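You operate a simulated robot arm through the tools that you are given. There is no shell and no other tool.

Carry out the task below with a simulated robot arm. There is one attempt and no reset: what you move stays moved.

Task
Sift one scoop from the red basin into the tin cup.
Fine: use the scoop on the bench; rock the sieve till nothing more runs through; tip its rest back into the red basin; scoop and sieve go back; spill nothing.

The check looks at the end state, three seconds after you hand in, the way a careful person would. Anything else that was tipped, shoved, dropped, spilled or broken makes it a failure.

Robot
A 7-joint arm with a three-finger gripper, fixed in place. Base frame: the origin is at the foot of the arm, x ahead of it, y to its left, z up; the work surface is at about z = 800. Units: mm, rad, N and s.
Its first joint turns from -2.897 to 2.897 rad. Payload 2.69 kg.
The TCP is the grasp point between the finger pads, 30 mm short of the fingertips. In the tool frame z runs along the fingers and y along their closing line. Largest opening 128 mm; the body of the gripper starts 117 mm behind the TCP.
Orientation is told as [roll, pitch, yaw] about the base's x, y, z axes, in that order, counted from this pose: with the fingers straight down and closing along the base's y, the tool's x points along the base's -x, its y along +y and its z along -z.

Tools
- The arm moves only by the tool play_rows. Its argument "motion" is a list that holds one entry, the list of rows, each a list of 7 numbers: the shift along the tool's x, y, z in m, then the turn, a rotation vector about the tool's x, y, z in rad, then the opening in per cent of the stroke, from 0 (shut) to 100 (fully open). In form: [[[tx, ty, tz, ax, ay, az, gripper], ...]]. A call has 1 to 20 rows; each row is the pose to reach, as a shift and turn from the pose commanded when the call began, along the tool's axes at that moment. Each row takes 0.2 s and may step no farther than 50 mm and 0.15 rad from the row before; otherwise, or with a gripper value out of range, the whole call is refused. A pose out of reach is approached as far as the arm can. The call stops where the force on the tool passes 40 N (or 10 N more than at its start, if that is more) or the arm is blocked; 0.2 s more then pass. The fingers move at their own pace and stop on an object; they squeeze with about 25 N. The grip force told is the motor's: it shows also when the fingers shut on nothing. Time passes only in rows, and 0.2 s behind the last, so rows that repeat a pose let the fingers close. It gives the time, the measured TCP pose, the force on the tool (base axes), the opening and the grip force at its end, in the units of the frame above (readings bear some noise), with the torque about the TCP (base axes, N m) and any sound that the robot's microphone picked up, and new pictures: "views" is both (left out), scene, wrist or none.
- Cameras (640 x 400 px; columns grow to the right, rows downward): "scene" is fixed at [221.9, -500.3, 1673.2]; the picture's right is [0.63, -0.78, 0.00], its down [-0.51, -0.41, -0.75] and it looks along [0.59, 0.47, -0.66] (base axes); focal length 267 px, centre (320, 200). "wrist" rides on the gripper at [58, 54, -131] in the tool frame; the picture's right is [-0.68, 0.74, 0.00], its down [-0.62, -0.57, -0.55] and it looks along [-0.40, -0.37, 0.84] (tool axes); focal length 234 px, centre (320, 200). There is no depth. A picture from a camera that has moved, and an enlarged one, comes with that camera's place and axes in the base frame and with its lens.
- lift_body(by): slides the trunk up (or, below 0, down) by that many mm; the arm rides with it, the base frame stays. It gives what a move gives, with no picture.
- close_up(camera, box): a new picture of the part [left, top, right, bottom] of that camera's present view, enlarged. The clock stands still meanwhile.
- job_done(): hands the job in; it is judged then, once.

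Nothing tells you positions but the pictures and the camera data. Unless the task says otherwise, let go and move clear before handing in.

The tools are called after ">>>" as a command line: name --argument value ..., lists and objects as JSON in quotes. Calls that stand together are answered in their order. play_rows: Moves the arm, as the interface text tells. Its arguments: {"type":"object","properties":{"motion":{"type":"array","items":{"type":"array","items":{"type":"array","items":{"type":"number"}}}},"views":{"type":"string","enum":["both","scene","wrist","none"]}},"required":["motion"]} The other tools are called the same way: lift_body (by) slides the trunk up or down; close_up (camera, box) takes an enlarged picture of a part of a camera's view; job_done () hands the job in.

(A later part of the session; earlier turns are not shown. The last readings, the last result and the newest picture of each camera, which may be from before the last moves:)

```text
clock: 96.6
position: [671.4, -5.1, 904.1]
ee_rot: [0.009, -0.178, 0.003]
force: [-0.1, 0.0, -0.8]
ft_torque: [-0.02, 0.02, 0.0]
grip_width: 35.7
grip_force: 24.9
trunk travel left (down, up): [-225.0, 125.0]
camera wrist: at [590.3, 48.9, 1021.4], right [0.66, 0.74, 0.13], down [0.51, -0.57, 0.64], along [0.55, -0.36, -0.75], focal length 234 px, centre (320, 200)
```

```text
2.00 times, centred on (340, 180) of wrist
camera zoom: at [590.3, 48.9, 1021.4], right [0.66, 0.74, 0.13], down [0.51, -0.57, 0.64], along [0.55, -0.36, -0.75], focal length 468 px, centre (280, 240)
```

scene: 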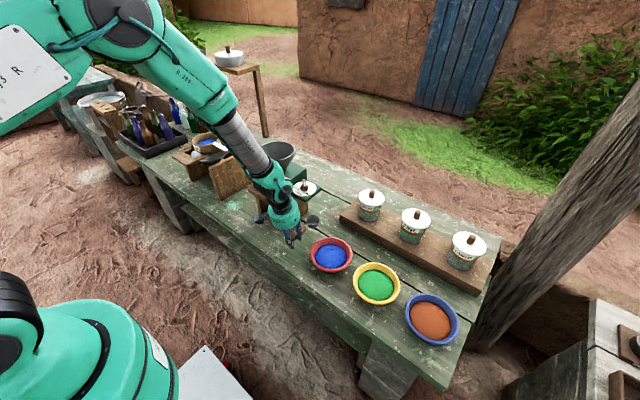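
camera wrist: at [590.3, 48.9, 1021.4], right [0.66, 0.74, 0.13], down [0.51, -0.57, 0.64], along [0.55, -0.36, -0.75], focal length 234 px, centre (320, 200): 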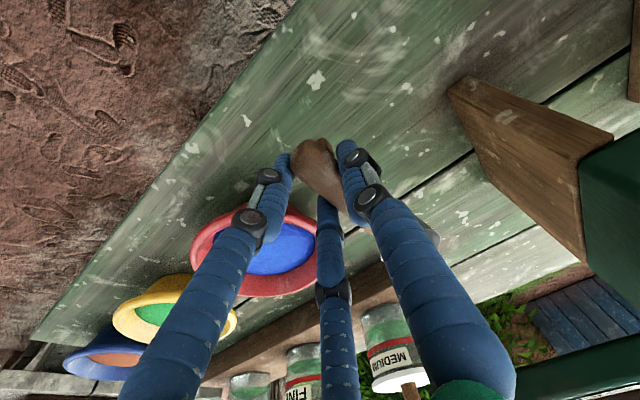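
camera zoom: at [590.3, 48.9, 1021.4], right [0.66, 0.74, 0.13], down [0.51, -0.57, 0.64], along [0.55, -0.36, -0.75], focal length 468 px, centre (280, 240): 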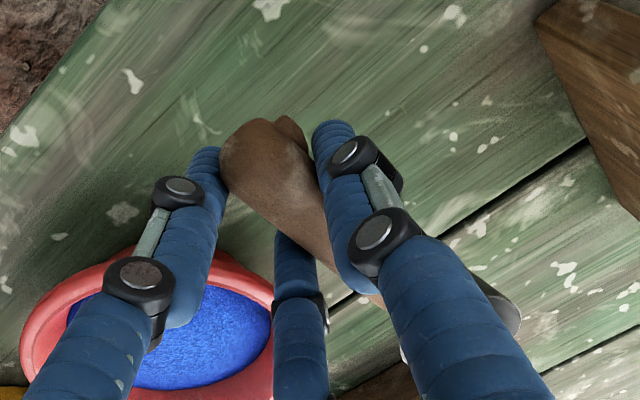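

When lowered, the bowl will land right on its original image spot. Lowering 64 mm.

>>> play_rows --motion '[[[0.0035, 0, 0.0197, 0, 0, 0, 0], [0.0071, 0, 0.0394, 0, 0, 0, 0], [0.0099, 0, 0.0551, 0, 0, 0, 0], [0.0113, 0, 0.063, 0, 0, 0, 0], [0.0115, 0, 0.0638, 0, 0, 0, 0]]]' --views "both"

>>> close_up --camera "scene" --box '[240, 130, 400, 310]'

>>> close_up --camera "scene" --box '[270, 200, 350, 270]'

```text
clock: 97.8
position: [671.3, -3.7, 841.0]
ee_rot: [0.007, -0.18, 0.001]
force: [-1.0, 2.5, 6.4]
ft_torque: [0.06, -0.4, 0.09]
grip_width: 35.5
grip_force: 24.9
trunk travel left (down, up): [-225.0, 125.0]
camera wrist: at [589.5, 49.5, 958.0], right [0.66, 0.74, 0.13], down [0.51, -0.57, 0.65], along [0.55, -0.36, -0.75], focal length 234 px, centre (320, 200)
```

scene: 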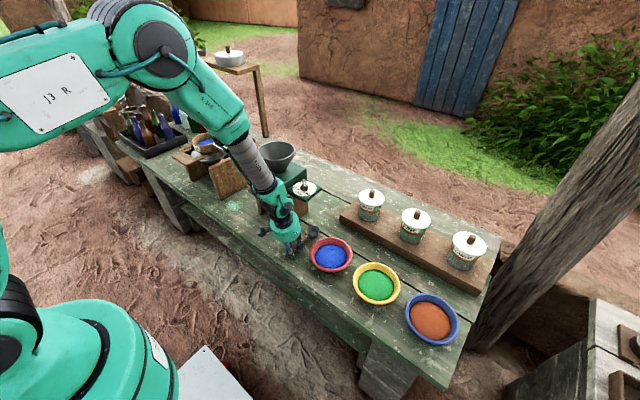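
wrist: 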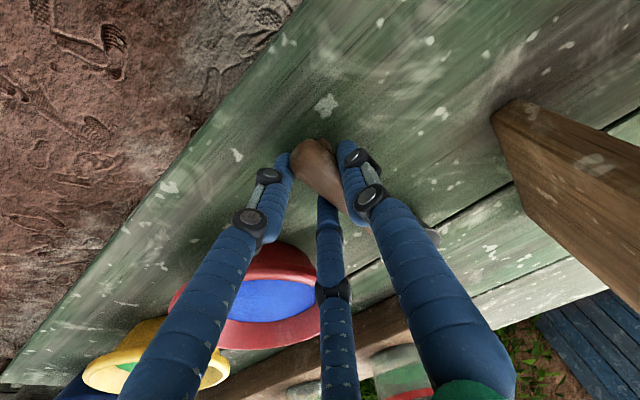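

```text
2.22 times, centred on (320, 220) of scene
camera zoom: at [221.9, -500.3, 1673.2], right [0.63, -0.78, 0.0], down [-0.51, -0.41, -0.75], along [0.59, 0.47, -0.66], focal length 594 px, centre (320, 156)
```

zoom: 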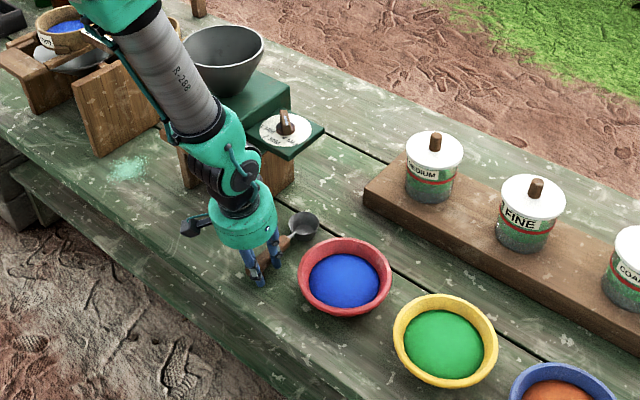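

```text
5.71 times, centred on (310, 235) of scene
camera zoom: at [221.9, -500.3, 1673.2], right [0.63, -0.78, 0.0], down [-0.51, -0.41, -0.75], along [0.59, 0.47, -0.66], focal length 1527 px, centre (377, 0)
```

zoom: 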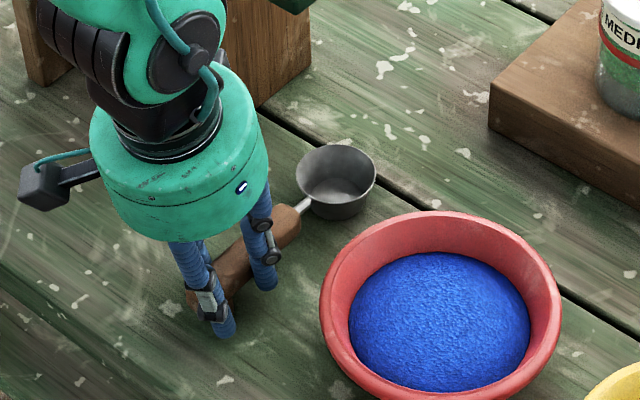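

The scoop is touching down on its original spot. I'll open the fingers, then rise straight up.

>>> play_rows --motion '[[[0, 0, 0, 0, 0, 0, 35], [0, 0, 0, 0, 0, 0, 50], [0, 0, 0, 0, 0, 0, 62], [0, 0, 0, 0, 0, 0, 62], [-0.0027, 0, -0.0148, 0, 0, 0, 62], [-0.0071, 0, -0.0394, 0, 0, 0, 62], [-0.0142, 0, -0.0787, 0, 0, 0, 62], [-0.0212, 0, -0.118, 0, 0, 0, 62], [-0.0212, 0, -0.118, 0, 0, 0, 62]]]' --views "both"

>>> close_up --camera "scene" --box '[240, 130, 400, 310]'

>>> close_up --camera "wrist" --box '[220, 80, 460, 280]'

```text
clock: 99.8
position: [668.8, -5.9, 962.3]
ee_rot: [0.007, -0.18, 0.001]
force: [-0.4, 0.0, -1.1]
ft_torque: [-0.02, -0.05, -0.04]
grip_width: 79.4
grip_force: 0.2
trunk travel left (down, up): [-225.0, 125.0]
camera wrist: at [587.6, 48.4, 1077.8], right [0.66, 0.74, 0.13], down [0.51, -0.57, 0.64], along [0.55, -0.36, -0.75], focal length 234 px, centre (320, 200)
```

scene: 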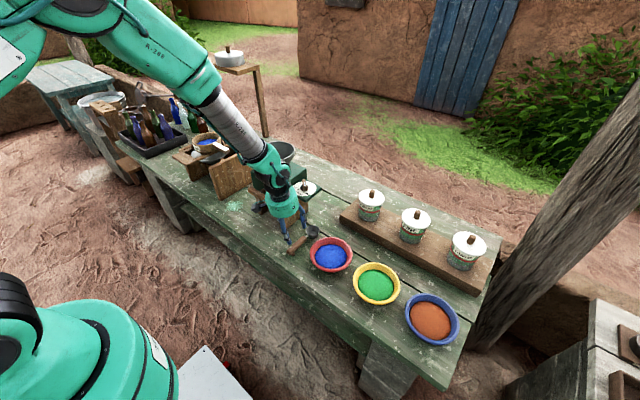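
wrist: 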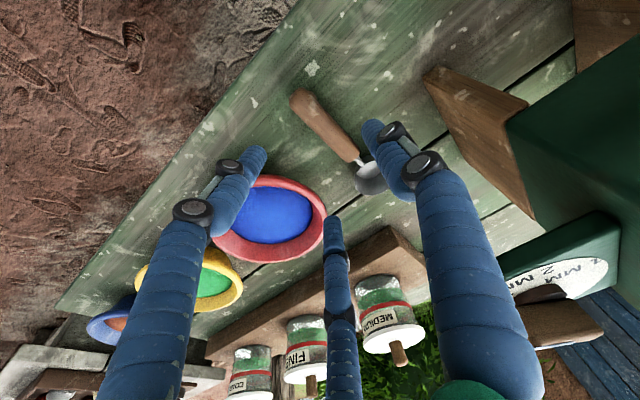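

```text
2.22 times, centred on (320, 220) of scene
camera zoom: at [221.9, -500.3, 1673.2], right [0.63, -0.78, 0.0], down [-0.51, -0.41, -0.75], along [0.59, 0.47, -0.66], focal length 594 px, centre (320, 156)
```

zoom: 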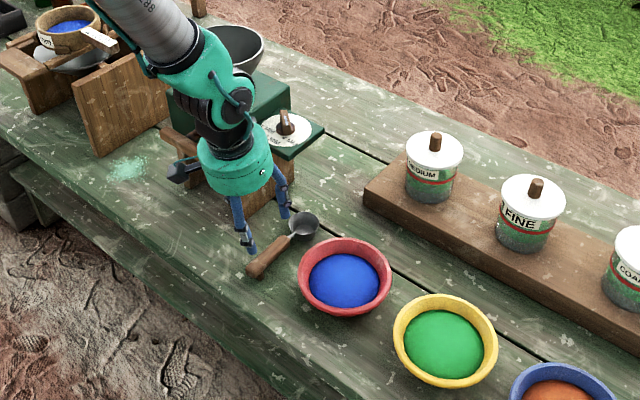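

```text
2.00 times, centred on (340, 180) of wrist
camera zoom: at [587.6, 48.4, 1077.8], right [0.66, 0.74, 0.13], down [0.51, -0.57, 0.64], along [0.55, -0.36, -0.75], focal length 468 px, centre (280, 240)
```

zoom: 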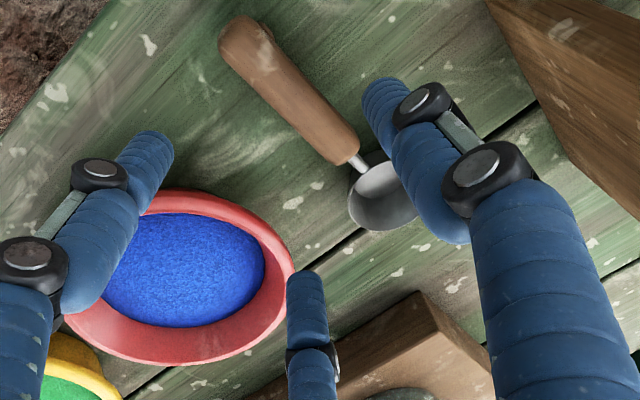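

The scoop is back on its exact spot. Before taking the sieve, I'll rehearse in free air the pose for tipping it out over the red basin (hand turned −90°, then rolled toward me).

>>> play_rows --motion '[[[0.005, -0.005, -0.03, 0, 0.06, 0, 62], [0, -0.01, -0.06, 0, 0.12, 0, 62], [-0.015, -0.02, -0.085, 0, 0.18, 0, 62], [-0.035, -0.03, -0.095, 0, 0.18, 0, 62], [-0.045, -0.036, -0.095, 0, 0.18, 0, 62], [-0.045, -0.036, -0.095, 0, 0.18, 0, 62]]]' --views "none"

>>> play_rows --motion '[[[0, 0, 0, 0, 0, 0.143, 62], [0, 0, 0, 0, 0, 0.286, 62], [0, 0, 0, 0, 0, 0.428, 62], [0, 0, 0, 0, 0, 0.571, 62], [0, 0, 0, 0, 0, 0.714, 62], [0, 0, 0, 0, 0, 0.857, 62], [0, 0, 0, 0, 0, 1.0, 62], [0, 0, 0, 0, 0, 1.142, 62], [0, 0, 0, 0, 0, 1.285, 62], [0, 0, 0, 0, 0, 1.428, 62], [0, 0, 0, 0, 0, 1.571, 62], [0, 0, 0, 0, 0, 1.571, 62]]]' --views "scene"

>>> play_rows --motion '[[[0, 0, 0, -0.14, 0, 0, 62], [0, 0, 0, -0.28, 0, 0, 62], [0, 0, 0, -0.42, 0, 0, 62], [0, 0, 0, -0.56, 0, 0, 62], [0, 0, 0, -0.7, 0, 0, 62], [0, 0, 0, -0.84, 0, 0, 62], [0, 0, 0, -0.98, 0, 0, 62], [0, 0, 0, -1.12, 0, 0, 62], [0, 0, 0, -1.26, 0, 0, 62], [0, 0, 0, -1.4, 0, 0, 62], [0, 0, 0, -1.54, 0, 0, 62], [0, 0, 0, -1.68, 0, 0, 62], [0, 0, 0, -1.82, 0, 0, 62], [0, 0, 0, -1.96, 0, 0, 62], [0, 0, 0, -2.09, 0, 0, 62], [0, 0, 0, -2.09, 0, 0, 62]]]' --views "both"

```text
clock: 101.2
position: [697.8, -42.7, 1061.7]
ee_rot: [0.006, 0.002, 0.002]
force: [0.1, 0.1, 0.0]
ft_torque: [-0.04, 0.02, -0.04]
grip_width: 79.4
grip_force: 0.0
trunk travel left (down, up): [-225.0, 125.0]
```

```text
clock: 103.8
position: [697.7, -42.2, 1061.0]
ee_rot: [-0.002, 0.008, -1.568]
force: [-0.7, 0.2, -0.1]
ft_torque: [0.02, 0.02, -0.01]
grip_width: 79.4
grip_force: 0.1
trunk travel left (down, up): [-225.0, 125.0]
```

scene: 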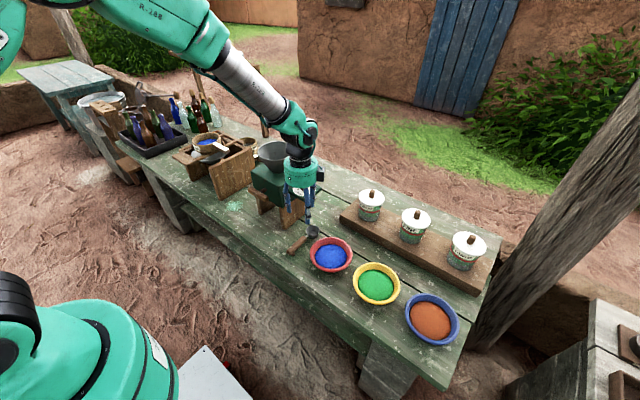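

```text
clock: 107.2
position: [691.6, -82.3, 1061.1]
ee_rot: [2.081, -0.02, -1.52]
force: [1.1, -0.3, 0.0]
ft_torque: [-0.03, -0.01, 0.0]
grip_width: 79.6
grip_force: 0.0
out of reach, approached as far as the arm can: row 6, 7, 8, 9, 10, 11, 12, 13, 14, 15, 16
trunk travel left (down, up): [-225.0, 125.0]
camera wrist: at [547.2, -31.0, 1041.3], right [-0.33, -0.68, 0.66], down [-0.17, -0.64, -0.75], along [0.93, -0.36, 0.09], focal length 234 px, centre (320, 200)
```

scene: 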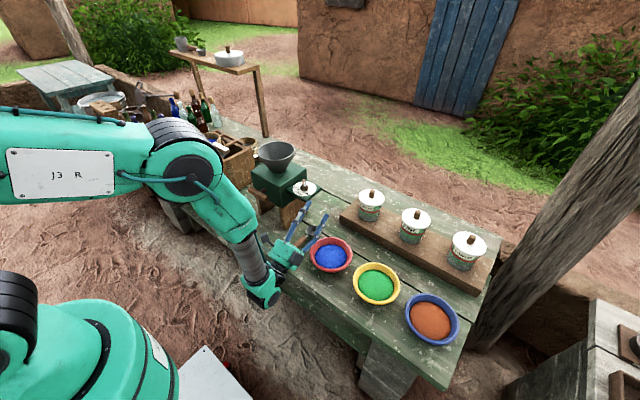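
wrist: 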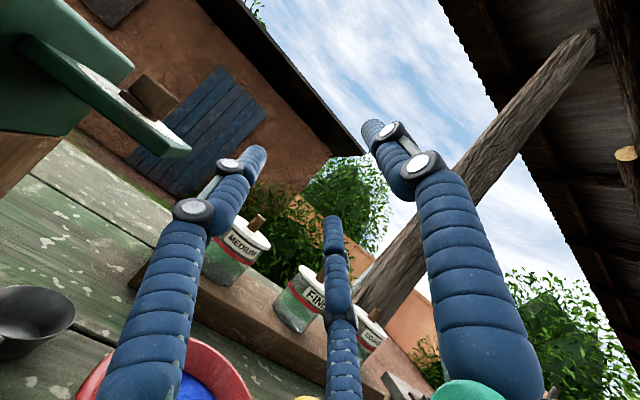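

The arm bumps a joint limit at exactly −90°, shifting the TCP by 40 mm. I'll see whether backing the heading off by 0.35 rad frees it.

>>> play_rows --motion '[[[0, 0, 0, 0, 0.1015, 0.058, 62], [0, 0, 0, 0, 0.203, 0.117, 62], [0, 0, 0, 0, 0.3045, 0.175, 62], [0, 0, 0, 0, 0.3045, 0.175, 62]]]' --views "none"

>>> play_rows --motion '[[[0, 0, 0.02, 0, 0, 0, 62], [0, 0, 0.04, 0, 0, 0, 62], [0, 0, 0.04, 0, 0, 0, 62]]]' --views "scene"

```text
clock: 108.2
position: [689.9, -84.4, 1062.0]
ee_rot: [2.076, -0.014, -1.167]
force: [-0.5, -0.7, -0.1]
ft_torque: [0.0, -0.01, 0.03]
grip_width: 79.4
grip_force: 0.1
trunk travel left (down, up): [-225.0, 125.0]
```

```text
clock: 109.0
position: [720.2, -71.4, 1081.2]
ee_rot: [2.075, -0.015, -1.169]
force: [0.6, 0.1, 1.4]
ft_torque: [-0.02, 0.01, 0.0]
grip_width: 79.3
grip_force: 0.0
trunk travel left (down, up): [-225.0, 125.0]
```

scene: 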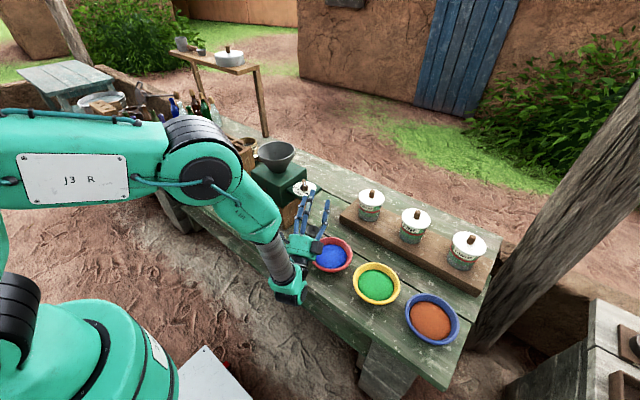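

That frees it: heading −1.17 with the full roll works. I'll lower to the true tipping height there to confirm clearance to the bench and basins.

>>> play_rows --motion '[[[0.0097, -0.0285, -0.0214, 0, 0, 0, 62], [0.0193, -0.057, -0.0428, 0, 0, 0, 62], [0.029, -0.0855, -0.0642, 0, 0, 0, 62], [0.029, -0.0855, -0.0642, 0, 0, 0, 62]]]' --views "both"

>>> close_up --camera "scene" --box '[220, 180, 400, 320]'

```text
clock: 110.0
position: [696.0, -51.3, 973.3]
ee_rot: [2.076, -0.013, -1.169]
force: [0.3, -0.5, -0.5]
ft_torque: [0.01, 0.02, -0.02]
grip_width: 79.3
grip_force: 0.2
trunk travel left (down, up): [-225.0, 125.0]
camera wrist: at [544.6, -52.0, 954.5], right [-0.07, -0.75, 0.65], down [0.05, -0.66, -0.75], along [1.0, -0.01, 0.08], focal length 234 px, centre (320, 200)
```

scene: 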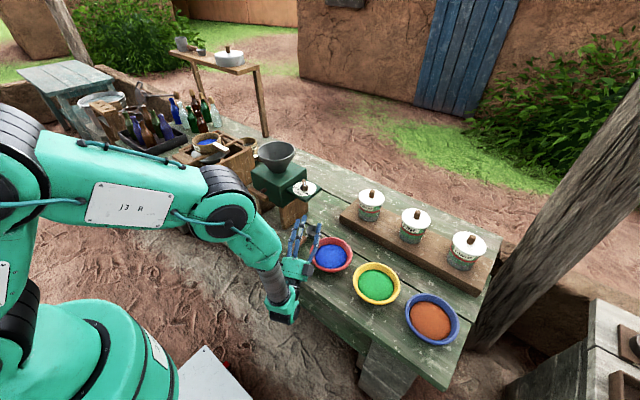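
wrist: 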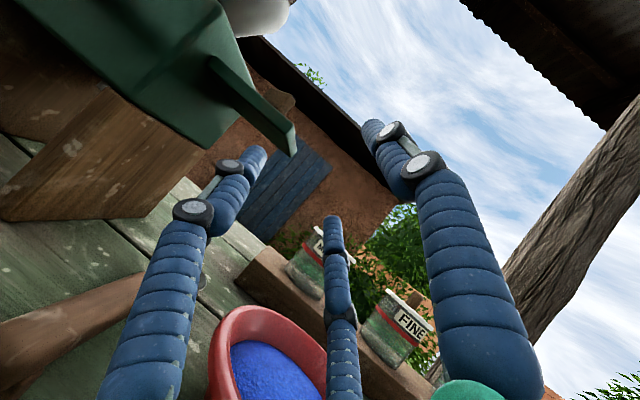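

```text
2.86 times, centred on (310, 250) of scene
camera zoom: at [221.9, -500.3, 1673.2], right [0.63, -0.78, 0.0], down [-0.51, -0.41, -0.75], along [0.59, 0.47, -0.66], focal length 763 px, centre (349, 57)
```

zoom: 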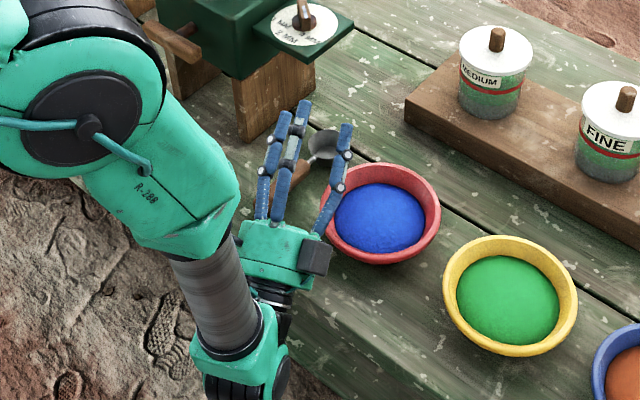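

Clearance is fine there. Now I unroll, rise and go to look at the sieve's handle with the hand turned to grip it.

>>> play_rows --motion '[[[0, 0.0103, 0.0057, 0.139, 0, 0, 62], [0, 0.0206, 0.0114, 0.278, 0, 0, 62], [0, 0.0309, 0.0171, 0.417, 0, 0, 62], [0, 0.0413, 0.0229, 0.556, 0, 0, 62], [0, 0.0516, 0.0286, 0.695, 0, 0, 62], [0, 0.0619, 0.0343, 0.834, 0, 0, 62], [0, 0.0722, 0.04, 0.973, 0, 0, 62], [0, 0.0825, 0.0457, 1.112, 0, 0, 62], [0, 0.0928, 0.0514, 1.251, 0, 0, 62], [0, 0.1031, 0.0571, 1.39, 0, 0, 62], [0, 0.1134, 0.0628, 1.529, 0, 0, 62], [0, 0.1238, 0.0686, 1.668, 0, 0, 62], [0, 0.1341, 0.0743, 1.807, 0, 0, 62], [0, 0.1444, 0.08, 1.946, 0, 0, 62], [0, 0.1547, 0.0857, 2.076, 0, 0, 62], [0, 0.1547, 0.0857, 2.076, 0, 0, 62]]]' --views "none"

>>> play_rows --motion '[[[0.0232, 0.0113, -0.0026, 0, 0, -0.1442, 62], [0.0464, 0.0225, -0.0053, 0, 0, -0.2884, 62], [0.0696, 0.0338, -0.0079, 0, 0, -0.4326, 62], [0.0928, 0.0451, -0.0105, 0, 0, -0.5768, 62], [0.1161, 0.0563, -0.0132, 0, 0, -0.7211, 62], [0.1393, 0.0676, -0.0158, 0, 0, -0.8653, 62], [0.1625, 0.0788, -0.0184, 0, 0, -1.0095, 62], [0.1857, 0.0901, -0.0211, 0, 0, -1.1537, 62], [0.2089, 0.1014, -0.0237, 0, 0, -1.2979, 62], [0.2321, 0.1126, -0.0263, 0, 0, -1.4421, 62], [0.2553, 0.1239, -0.0289, 0, 0, -1.5863, 62], [0.2785, 0.1352, -0.0316, 0, 0, -1.7305, 62], [0.3017, 0.1464, -0.0342, 0, 0, -1.8747, 62], [0.3249, 0.1577, -0.0368, 0, 0, -2.0189, 62], [0.3482, 0.1689, -0.0395, 0, 0, -2.1632, 62], [0.3714, 0.1802, -0.0421, 0, 0, -2.3074, 62], [0.3946, 0.1915, -0.0447, 0, 0, -2.4516, 62], [0.4178, 0.2027, -0.0474, 0, 0, -2.5958, 62], [0.441, 0.214, -0.05, 0, 0, -2.74, 62], [0.441, 0.214, -0.05, 0, 0, -2.74, 62]]]' --views "both"

>>> close_up --camera "wrist" --box '[200, 80, 480, 300]'

>>> close_up --camera "scene" --box '[160, 100, 270, 200]'

```text
clock: 113.4
position: [693.9, -47.8, 1150.9]
ee_rot: [-0.002, -0.015, -1.169]
force: [0.9, 0.4, -0.8]
ft_torque: [-0.07, 0.0, -0.04]
grip_width: 79.5
grip_force: 0.0
trunk travel left (down, up): [-225.0, 125.0]
```

```text
clock: 117.6
position: [720.4, 442.6, 1194.3]
ee_rot: [-0.005, 0.014, 1.571]
force: [0.8, 0.2, -0.4]
ft_torque: [-0.02, 0.03, 0.03]
grip_width: 79.1
grip_force: 0.1
trunk travel left (down, up): [-225.0, 125.0]
camera wrist: at [665.7, 386.2, 1323.8], right [-0.74, 0.68, -0.01], down [0.56, 0.62, 0.54], along [0.37, 0.39, -0.84], focal length 234 px, centre (320, 200)
```

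scene: 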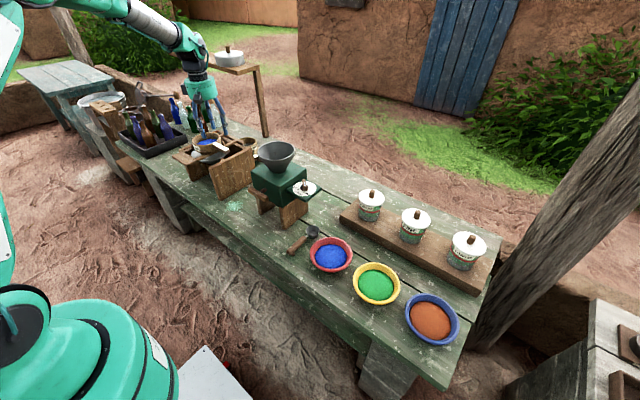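
wrist: 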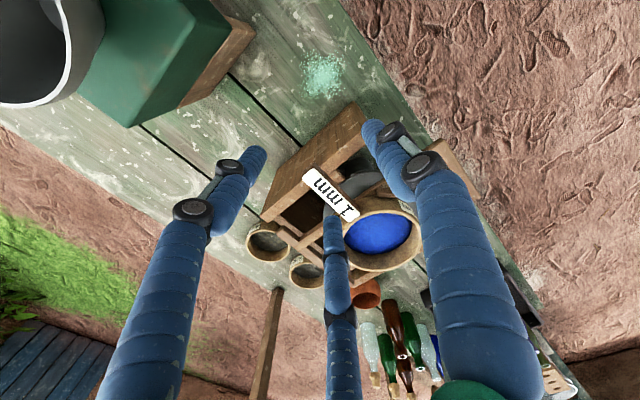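

```text
1.82 times, centred on (340, 190) of wrist
camera zoom: at [665.7, 386.2, 1323.8], right [-0.74, 0.68, -0.01], down [0.56, 0.62, 0.54], along [0.37, 0.39, -0.84], focal length 426 px, centre (284, 218)
```

zoom: 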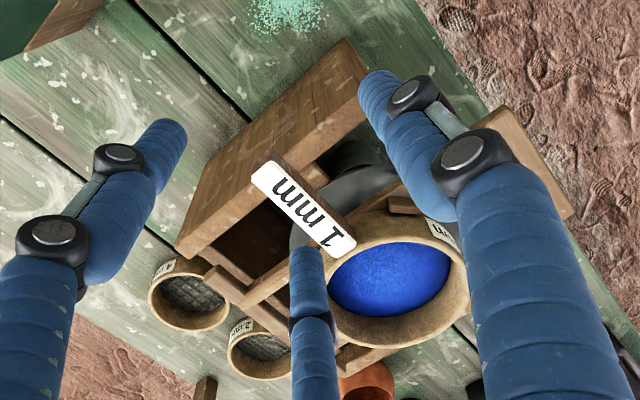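

```text
4.00 times, centred on (215, 150) of scene
camera zoom: at [221.9, -500.3, 1673.2], right [0.63, -0.78, 0.0], down [-0.51, -0.41, -0.75], along [0.59, 0.47, -0.66], focal length 1069 px, centre (740, 400)
```

zoom: 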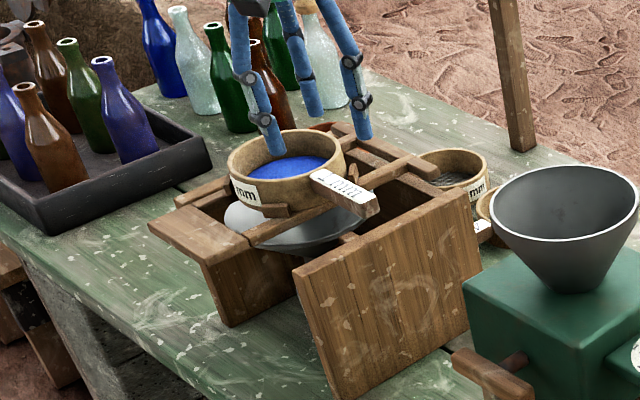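

The powder rests in the sieve; the handle is a ~23 mm bar along y at x≈769 with its top at z≈1050. I'll move above it and check alignment before lowering.

>>> play_rows --motion '[[[-0.019, -0.014, 0.021, 0, 0, 0, 48], [-0.038, -0.028, 0.042, 0, 0, 0, 48], [-0.057, -0.042, 0.063, 0, 0, 0, 48], [-0.0755, -0.056, 0.084, 0, 0, 0, 48], [-0.0755, -0.056, 0.084, 0, 0, 0, 48]]]' --views "both"

>>> close_up --camera "wrist" --box '[220, 80, 460, 280]'

>>> close_up --camera "scene" --box '[160, 100, 270, 200]'

```text
clock: 118.8
position: [778.7, 516.6, 1108.9]
ee_rot: [-0.006, 0.015, 1.571]
force: [-0.1, 0.3, -0.6]
ft_torque: [-0.02, 0.04, -0.01]
grip_width: 61.4
grip_force: 0.1
trunk travel left (down, up): [-225.0, 125.0]
camera wrist: at [722.2, 459.9, 1238.1], right [-0.74, 0.68, -0.01], down [0.56, 0.62, 0.54], along [0.37, 0.39, -0.84], focal length 234 px, centre (320, 200)
```

scene: 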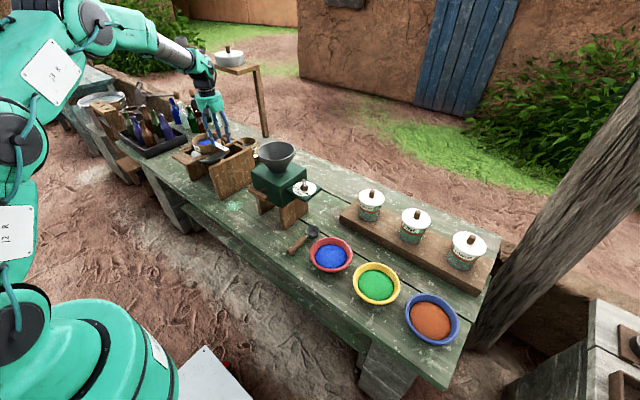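
wrist: 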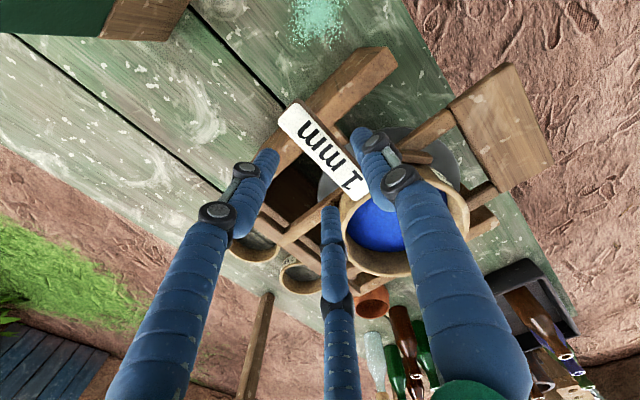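

```text
2.00 times, centred on (340, 180) of wrist
camera zoom: at [722.2, 459.9, 1238.1], right [-0.74, 0.68, -0.01], down [0.56, 0.62, 0.54], along [0.37, 0.39, -0.84], focal length 468 px, centre (280, 240)
```

zoom: 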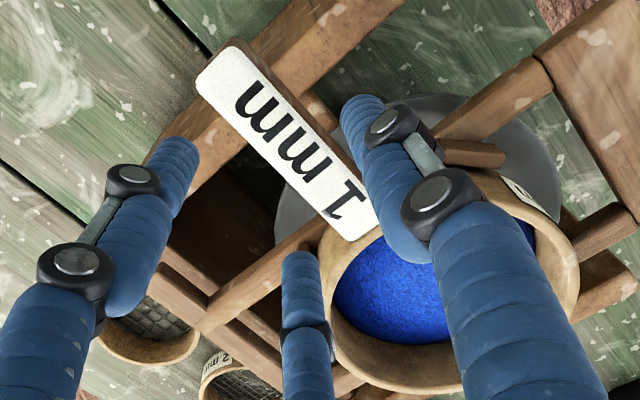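

```text
4.00 times, centred on (215, 150) of scene
camera zoom: at [221.9, -500.3, 1673.2], right [0.63, -0.78, 0.0], down [-0.51, -0.41, -0.75], along [0.59, 0.47, -0.66], focal length 1069 px, centre (740, 400)
```

zoom: 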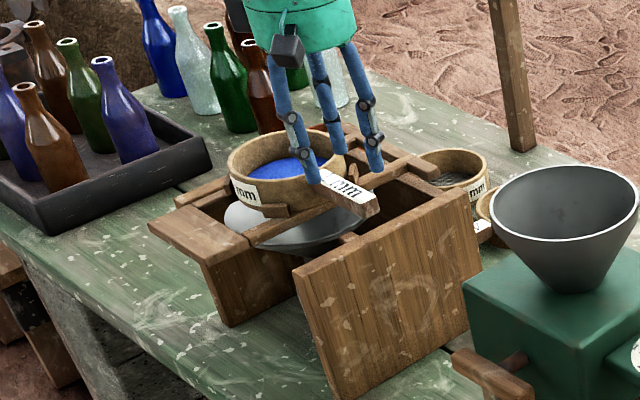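

Handle centred at x≈771, as the hand needs. Lowering around it and closing gently.

>>> play_rows --motion '[[[0, 0.001, 0.017, 0, 0, 0, 48], [0, 0.001, 0.034, 0, 0, 0, 48], [0, 0.001, 0.05, 0, 0, 0, 48], [0, 0.001, 0.065, 0, 0, 0, 48], [0, 0.001, 0.065, 0, 0, 0, 48]]]' --views "both"

>>> close_up --camera "wrist" --box '[220, 80, 460, 280]'

>>> close_up --camera "scene" --box '[170, 110, 260, 190]'

```text
clock: 120.0
position: [775.4, 516.4, 1044.8]
ee_rot: [-0.005, 0.011, 1.571]
force: [0.6, 0.6, -0.1]
ft_torque: [-0.03, 0.02, 0.01]
grip_width: 61.6
grip_force: 0.2
trunk travel left (down, up): [-225.0, 125.0]
camera wrist: at [720.6, 459.4, 1173.7], right [-0.74, 0.68, -0.01], down [0.56, 0.62, 0.54], along [0.37, 0.39, -0.84], focal length 234 px, centre (320, 200)
```

scene: 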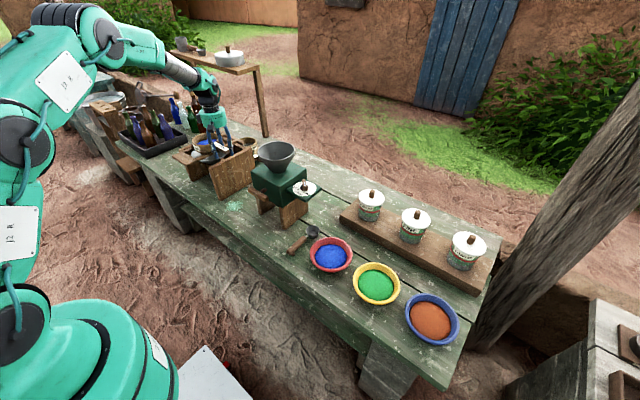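
wrist: 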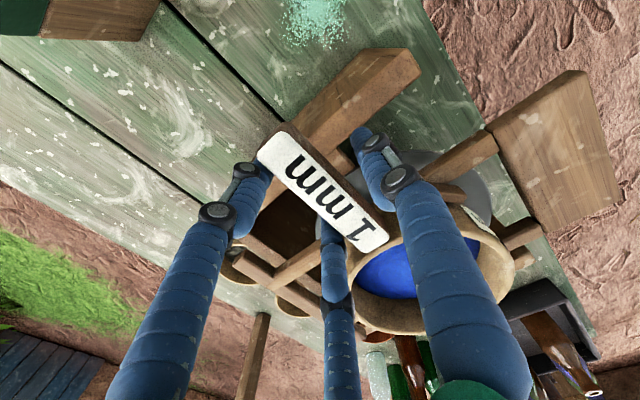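

```text
2.00 times, centred on (340, 180) of wrist
camera zoom: at [720.6, 459.4, 1173.7], right [-0.74, 0.68, -0.01], down [0.56, 0.62, 0.54], along [0.37, 0.39, -0.84], focal length 468 px, centre (280, 240)
```

zoom: 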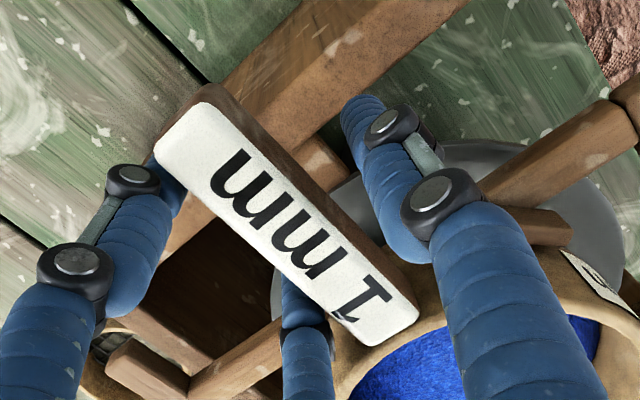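

```text
5.00 times, centred on (215, 150) of scene
camera zoom: at [221.9, -500.3, 1673.2], right [0.63, -0.78, 0.0], down [-0.51, -0.41, -0.75], along [0.59, 0.47, -0.66], focal length 1336 px, centre (845, 450)
```

zoom: 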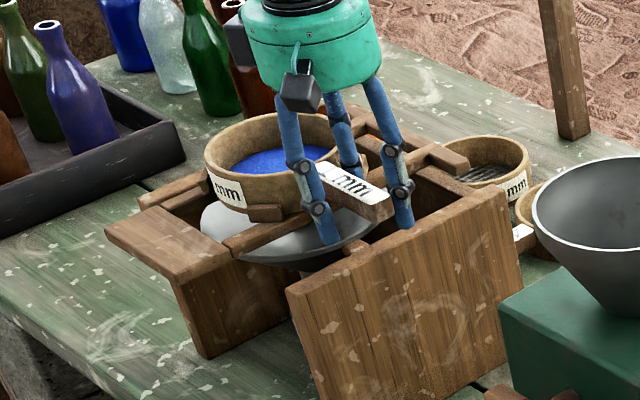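

Fingers straddle the bar evenly. Closing.

>>> play_rows --motion '[[[0, 0, 0, 0, 0, 0, 38], [0, 0, 0, 0, 0, 0, 28], [0, 0, 0, 0, 0, 0, 15], [0, 0, 0, 0, 0, 0, 0], [0, 0, 0, 0, 0, 0, 0], [0, 0, 0, 0, 0, 0, 0]]]' --views "both"

>>> close_up --camera "scene" --box '[170, 110, 260, 190]'

>>> close_up --camera "wrist" --box '[220, 80, 460, 280]'

```text
clock: 121.4
position: [775.1, 515.0, 1045.2]
ee_rot: [-0.005, 0.014, 1.57]
force: [-0.5, 0.2, 0.1]
ft_torque: [0.0, 0.1, 0.02]
grip_width: 35.2
grip_force: 24.9
trunk travel left (down, up): [-225.0, 125.0]
camera wrist: at [720.4, 459.3, 1173.9], right [-0.74, 0.68, -0.01], down [0.56, 0.62, 0.54], along [0.37, 0.39, -0.84], focal length 234 px, centre (320, 200)
```

scene: 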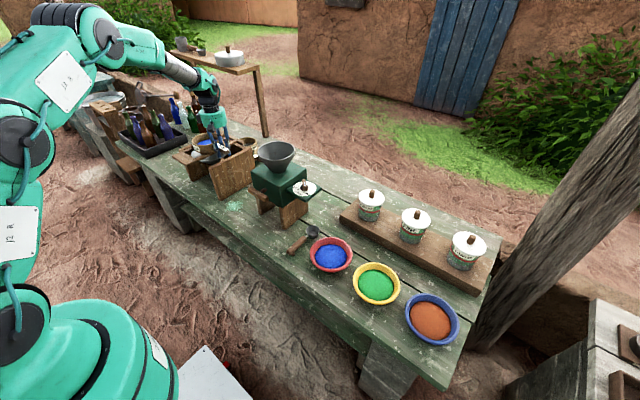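
wrist: 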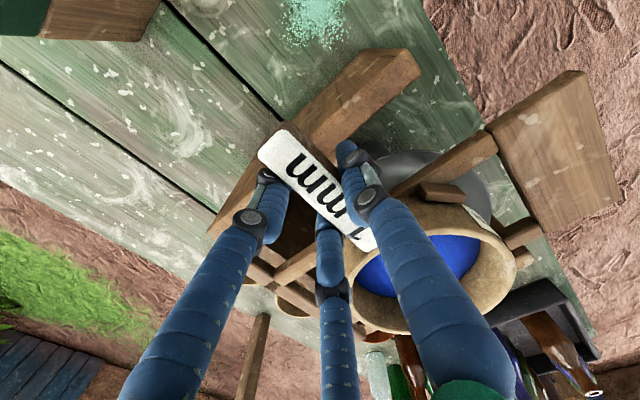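

```text
5.00 times, centred on (215, 150) of scene
camera zoom: at [221.9, -500.3, 1673.2], right [0.63, -0.78, 0.0], down [-0.51, -0.41, -0.75], along [0.59, 0.47, -0.66], focal length 1336 px, centre (845, 450)
```

zoom: 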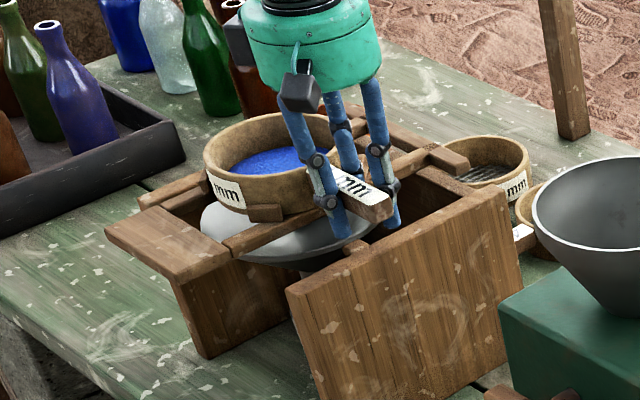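

```text
2.00 times, centred on (340, 180) of wrist
camera zoom: at [720.4, 459.3, 1173.9], right [-0.74, 0.68, -0.01], down [0.56, 0.62, 0.54], along [0.37, 0.39, -0.84], focal length 468 px, centre (280, 240)
```

zoom: 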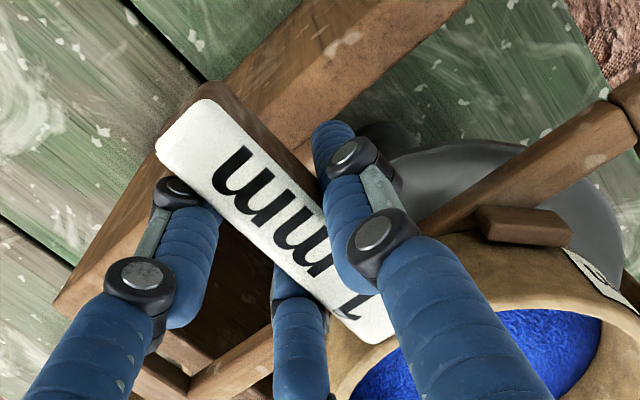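

Sieve handle gripped. First a small side-to-side rocking on the rails (±6 mm) to see how freely it moves and whether powder runs.

>>> play_rows --motion '[[[0, 0.006, 0, 0, 0, 0, 0], [0, -0.006, 0, 0, 0, 0, 0], [0, 0.006, 0, 0, 0, 0, 0], [0, -0.006, 0, 0, 0, 0, 0], [0, 0.006, 0, 0, 0, 0, 0], [0, -0.006, 0, 0, 0, 0, 0], [0, 0, 0, 0, 0, 0, 0]]]' --views "wrist"

>>> close_up --camera "scene" --box '[170, 110, 260, 190]'

>>> close_up --camera "wrist" --box '[300, 100, 600, 340]'

```text
clock: 123.0
position: [775.5, 513.8, 1044.7]
ee_rot: [-0.004, 0.015, 1.57]
force: [-0.3, 0.6, 0.8]
ft_torque: [-0.13, -0.04, 0.0]
grip_width: 34.8
grip_force: 24.9
trunk travel left (down, up): [-225.0, 125.0]
camera wrist: at [720.8, 458.1, 1174.8], right [-0.74, 0.68, -0.01], down [0.56, 0.62, 0.54], along [0.37, 0.39, -0.84], focal length 234 px, centre (320, 200)
```

wrist: 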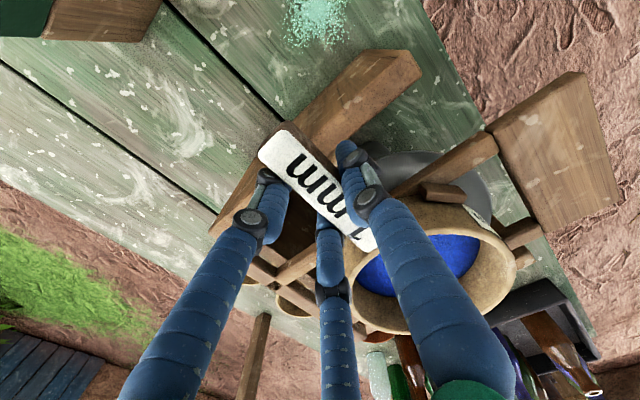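

```text
5.00 times, centred on (215, 150) of scene
camera zoom: at [221.9, -500.3, 1673.2], right [0.63, -0.78, 0.0], down [-0.51, -0.41, -0.75], along [0.59, 0.47, -0.66], focal length 1336 px, centre (845, 450)
```

zoom: 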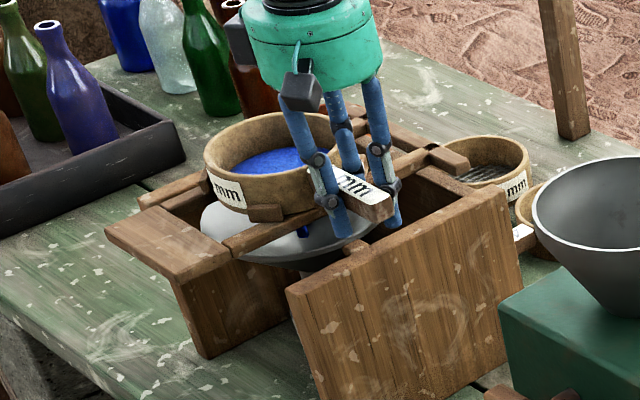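

```text
1.67 times, centred on (450, 220) of wrist
camera zoom: at [720.8, 458.1, 1174.8], right [-0.74, 0.68, -0.01], down [0.56, 0.62, 0.54], along [0.37, 0.39, -0.84], focal length 390 px, centre (103, 167)
```

zoom: 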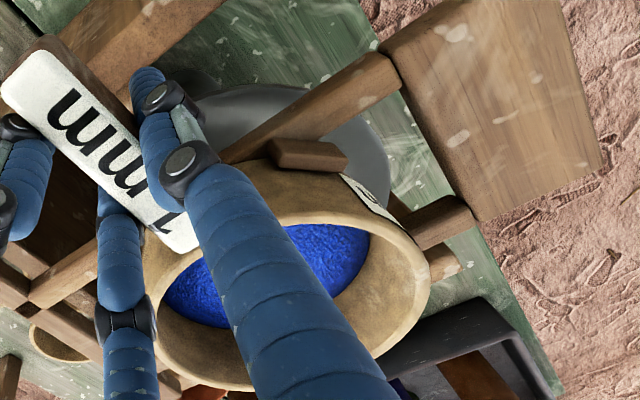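

It works: the powder level in the sieve dropped and blue grains are running into the funnel. I'll keep rocking.

>>> play_rows --motion '[[[0, 0.007, 0, 0, 0, 0, 0], [0, -0.007, 0, 0, 0, 0, 0], [0, 0.007, 0, 0, 0, 0, 0], [0, -0.007, 0, 0, 0, 0, 0], [0, 0.007, 0, 0, 0, 0, 0], [0, -0.007, 0, 0, 0, 0, 0], [0, 0.007, 0, 0, 0, 0, 0], [0, -0.007, 0, 0, 0, 0, 0], [0, 0.007, 0, 0, 0, 0, 0], [0, -0.007, 0, 0, 0, 0, 0], [0, 0.007, 0, 0, 0, 0, 0], [0, -0.007, 0, 0, 0, 0, 0], [0, 0.007, 0, 0, 0, 0, 0], [0, -0.007, 0, 0, 0, 0, 0], [0, 0.007, 0, 0, 0, 0, 0], [0, -0.007, 0, 0, 0, 0, 0], [0, 0.007, 0, 0, 0, 0, 0], [0, -0.007, 0, 0, 0, 0, 0], [0, 0, 0, 0, 0, 0, 0], [0, 0, 0, 0, 0, 0, 0]]]' --views "wrist"

>>> close_up --camera "scene" --box '[170, 110, 260, 190]'

>>> close_up --camera "wrist" --box '[300, 100, 600, 340]'

```text
clock: 127.2
position: [776.6, 514.4, 1044.5]
ee_rot: [-0.003, 0.013, 1.57]
force: [-0.7, -0.1, -0.7]
ft_torque: [-0.07, 0.03, 0.06]
grip_width: 34.8
grip_force: 24.9
trunk travel left (down, up): [-225.0, 125.0]
camera wrist: at [720.7, 459.2, 1174.1], right [-0.74, 0.68, -0.01], down [0.56, 0.62, 0.54], along [0.37, 0.39, -0.84], focal length 234 px, centre (320, 200)
```

wrist: 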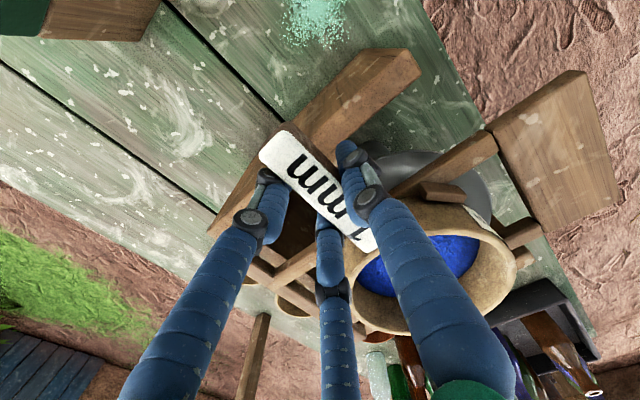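

```text
5.00 times, centred on (215, 150) of scene
camera zoom: at [221.9, -500.3, 1673.2], right [0.63, -0.78, 0.0], down [-0.51, -0.41, -0.75], along [0.59, 0.47, -0.66], focal length 1336 px, centre (845, 450)
```

zoom: 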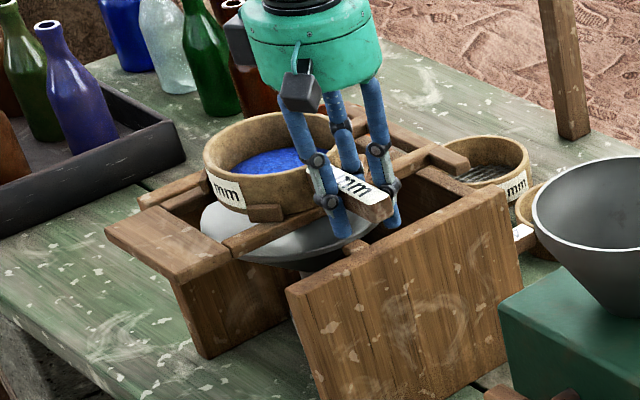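

```text
1.67 times, centred on (450, 220) of wrist
camera zoom: at [720.7, 459.2, 1174.1], right [-0.74, 0.68, -0.01], down [0.56, 0.62, 0.54], along [0.37, 0.39, -0.84], focal length 390 px, centre (103, 167)
```

zoom: 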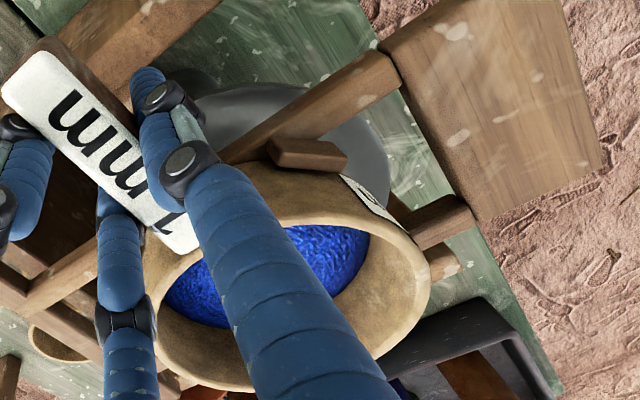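

Still more to go. I'll stroke a bit wider and stop at one extreme to confirm that the sieve itself travels.

>>> play_rows --motion '[[[0, 0.01, 0, 0, 0, 0, 0], [0, -0.01, 0, 0, 0, 0, 0], [0, 0.01, 0, 0, 0, 0, 0], [0, -0.01, 0, 0, 0, 0, 0], [0, 0.01, 0, 0, 0, 0, 0], [0, -0.01, 0, 0, 0, 0, 0], [0, 0.01, 0, 0, 0, 0, 0], [0, -0.01, 0, 0, 0, 0, 0], [0, 0.01, 0, 0, 0, 0, 0], [0, -0.01, 0, 0, 0, 0, 0], [0, 0.01, 0, 0, 0, 0, 0], [0, -0.01, 0, 0, 0, 0, 0], [0, 0.01, 0, 0, 0, 0, 0], [0, -0.01, 0, 0, 0, 0, 0], [0, 0.01, 0, 0, 0, 0, 0], [0, -0.01, 0, 0, 0, 0, 0], [0, 0.01, 0, 0, 0, 0, 0], [0, -0.01, 0, 0, 0, 0, 0], [0, 0.01, 0, 0, 0, 0, 0]]]' --views "wrist"

>>> close_up --camera "scene" --box '[170, 110, 260, 190]'

>>> close_up --camera "wrist" --box '[300, 100, 600, 340]'

```text
clock: 131.2
position: [768.8, 515.2, 1047.2]
ee_rot: [-0.006, 0.009, 1.57]
force: [22.7, -2.6, 1.6]
ft_torque: [0.15, -0.14, -1.64]
grip_width: 35.5
grip_force: 24.8
trunk travel left (down, up): [-225.0, 125.0]
camera wrist: at [713.4, 459.3, 1175.6], right [-0.74, 0.68, -0.01], down [0.56, 0.62, 0.55], along [0.38, 0.39, -0.84], focal length 234 px, centre (320, 200)
```

wrist: 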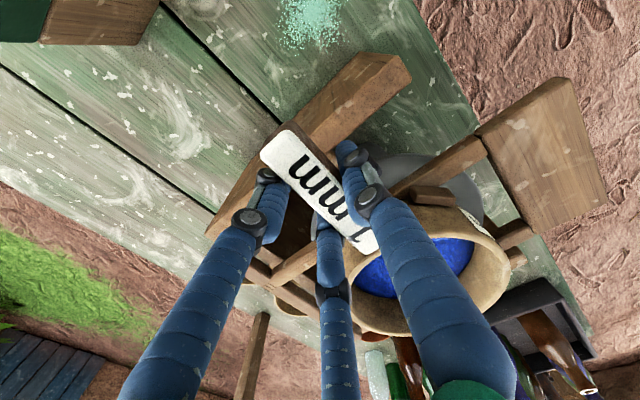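

```text
5.00 times, centred on (215, 150) of scene
camera zoom: at [221.9, -500.3, 1673.2], right [0.63, -0.78, 0.0], down [-0.51, -0.41, -0.75], along [0.59, 0.47, -0.66], focal length 1336 px, centre (845, 450)
```

zoom: 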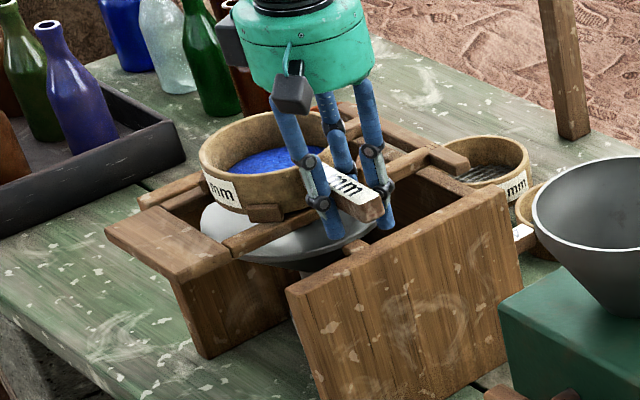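

```text
1.67 times, centred on (450, 220) of wrist
camera zoom: at [713.4, 459.3, 1175.6], right [-0.74, 0.68, -0.01], down [0.56, 0.62, 0.55], along [0.38, 0.39, -0.84], focal length 390 px, centre (103, 167)
```

zoom: 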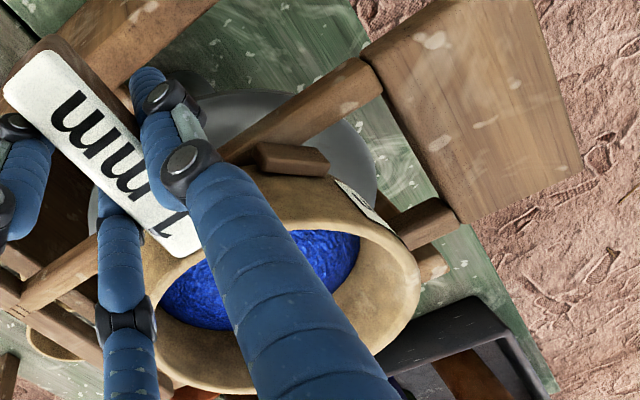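

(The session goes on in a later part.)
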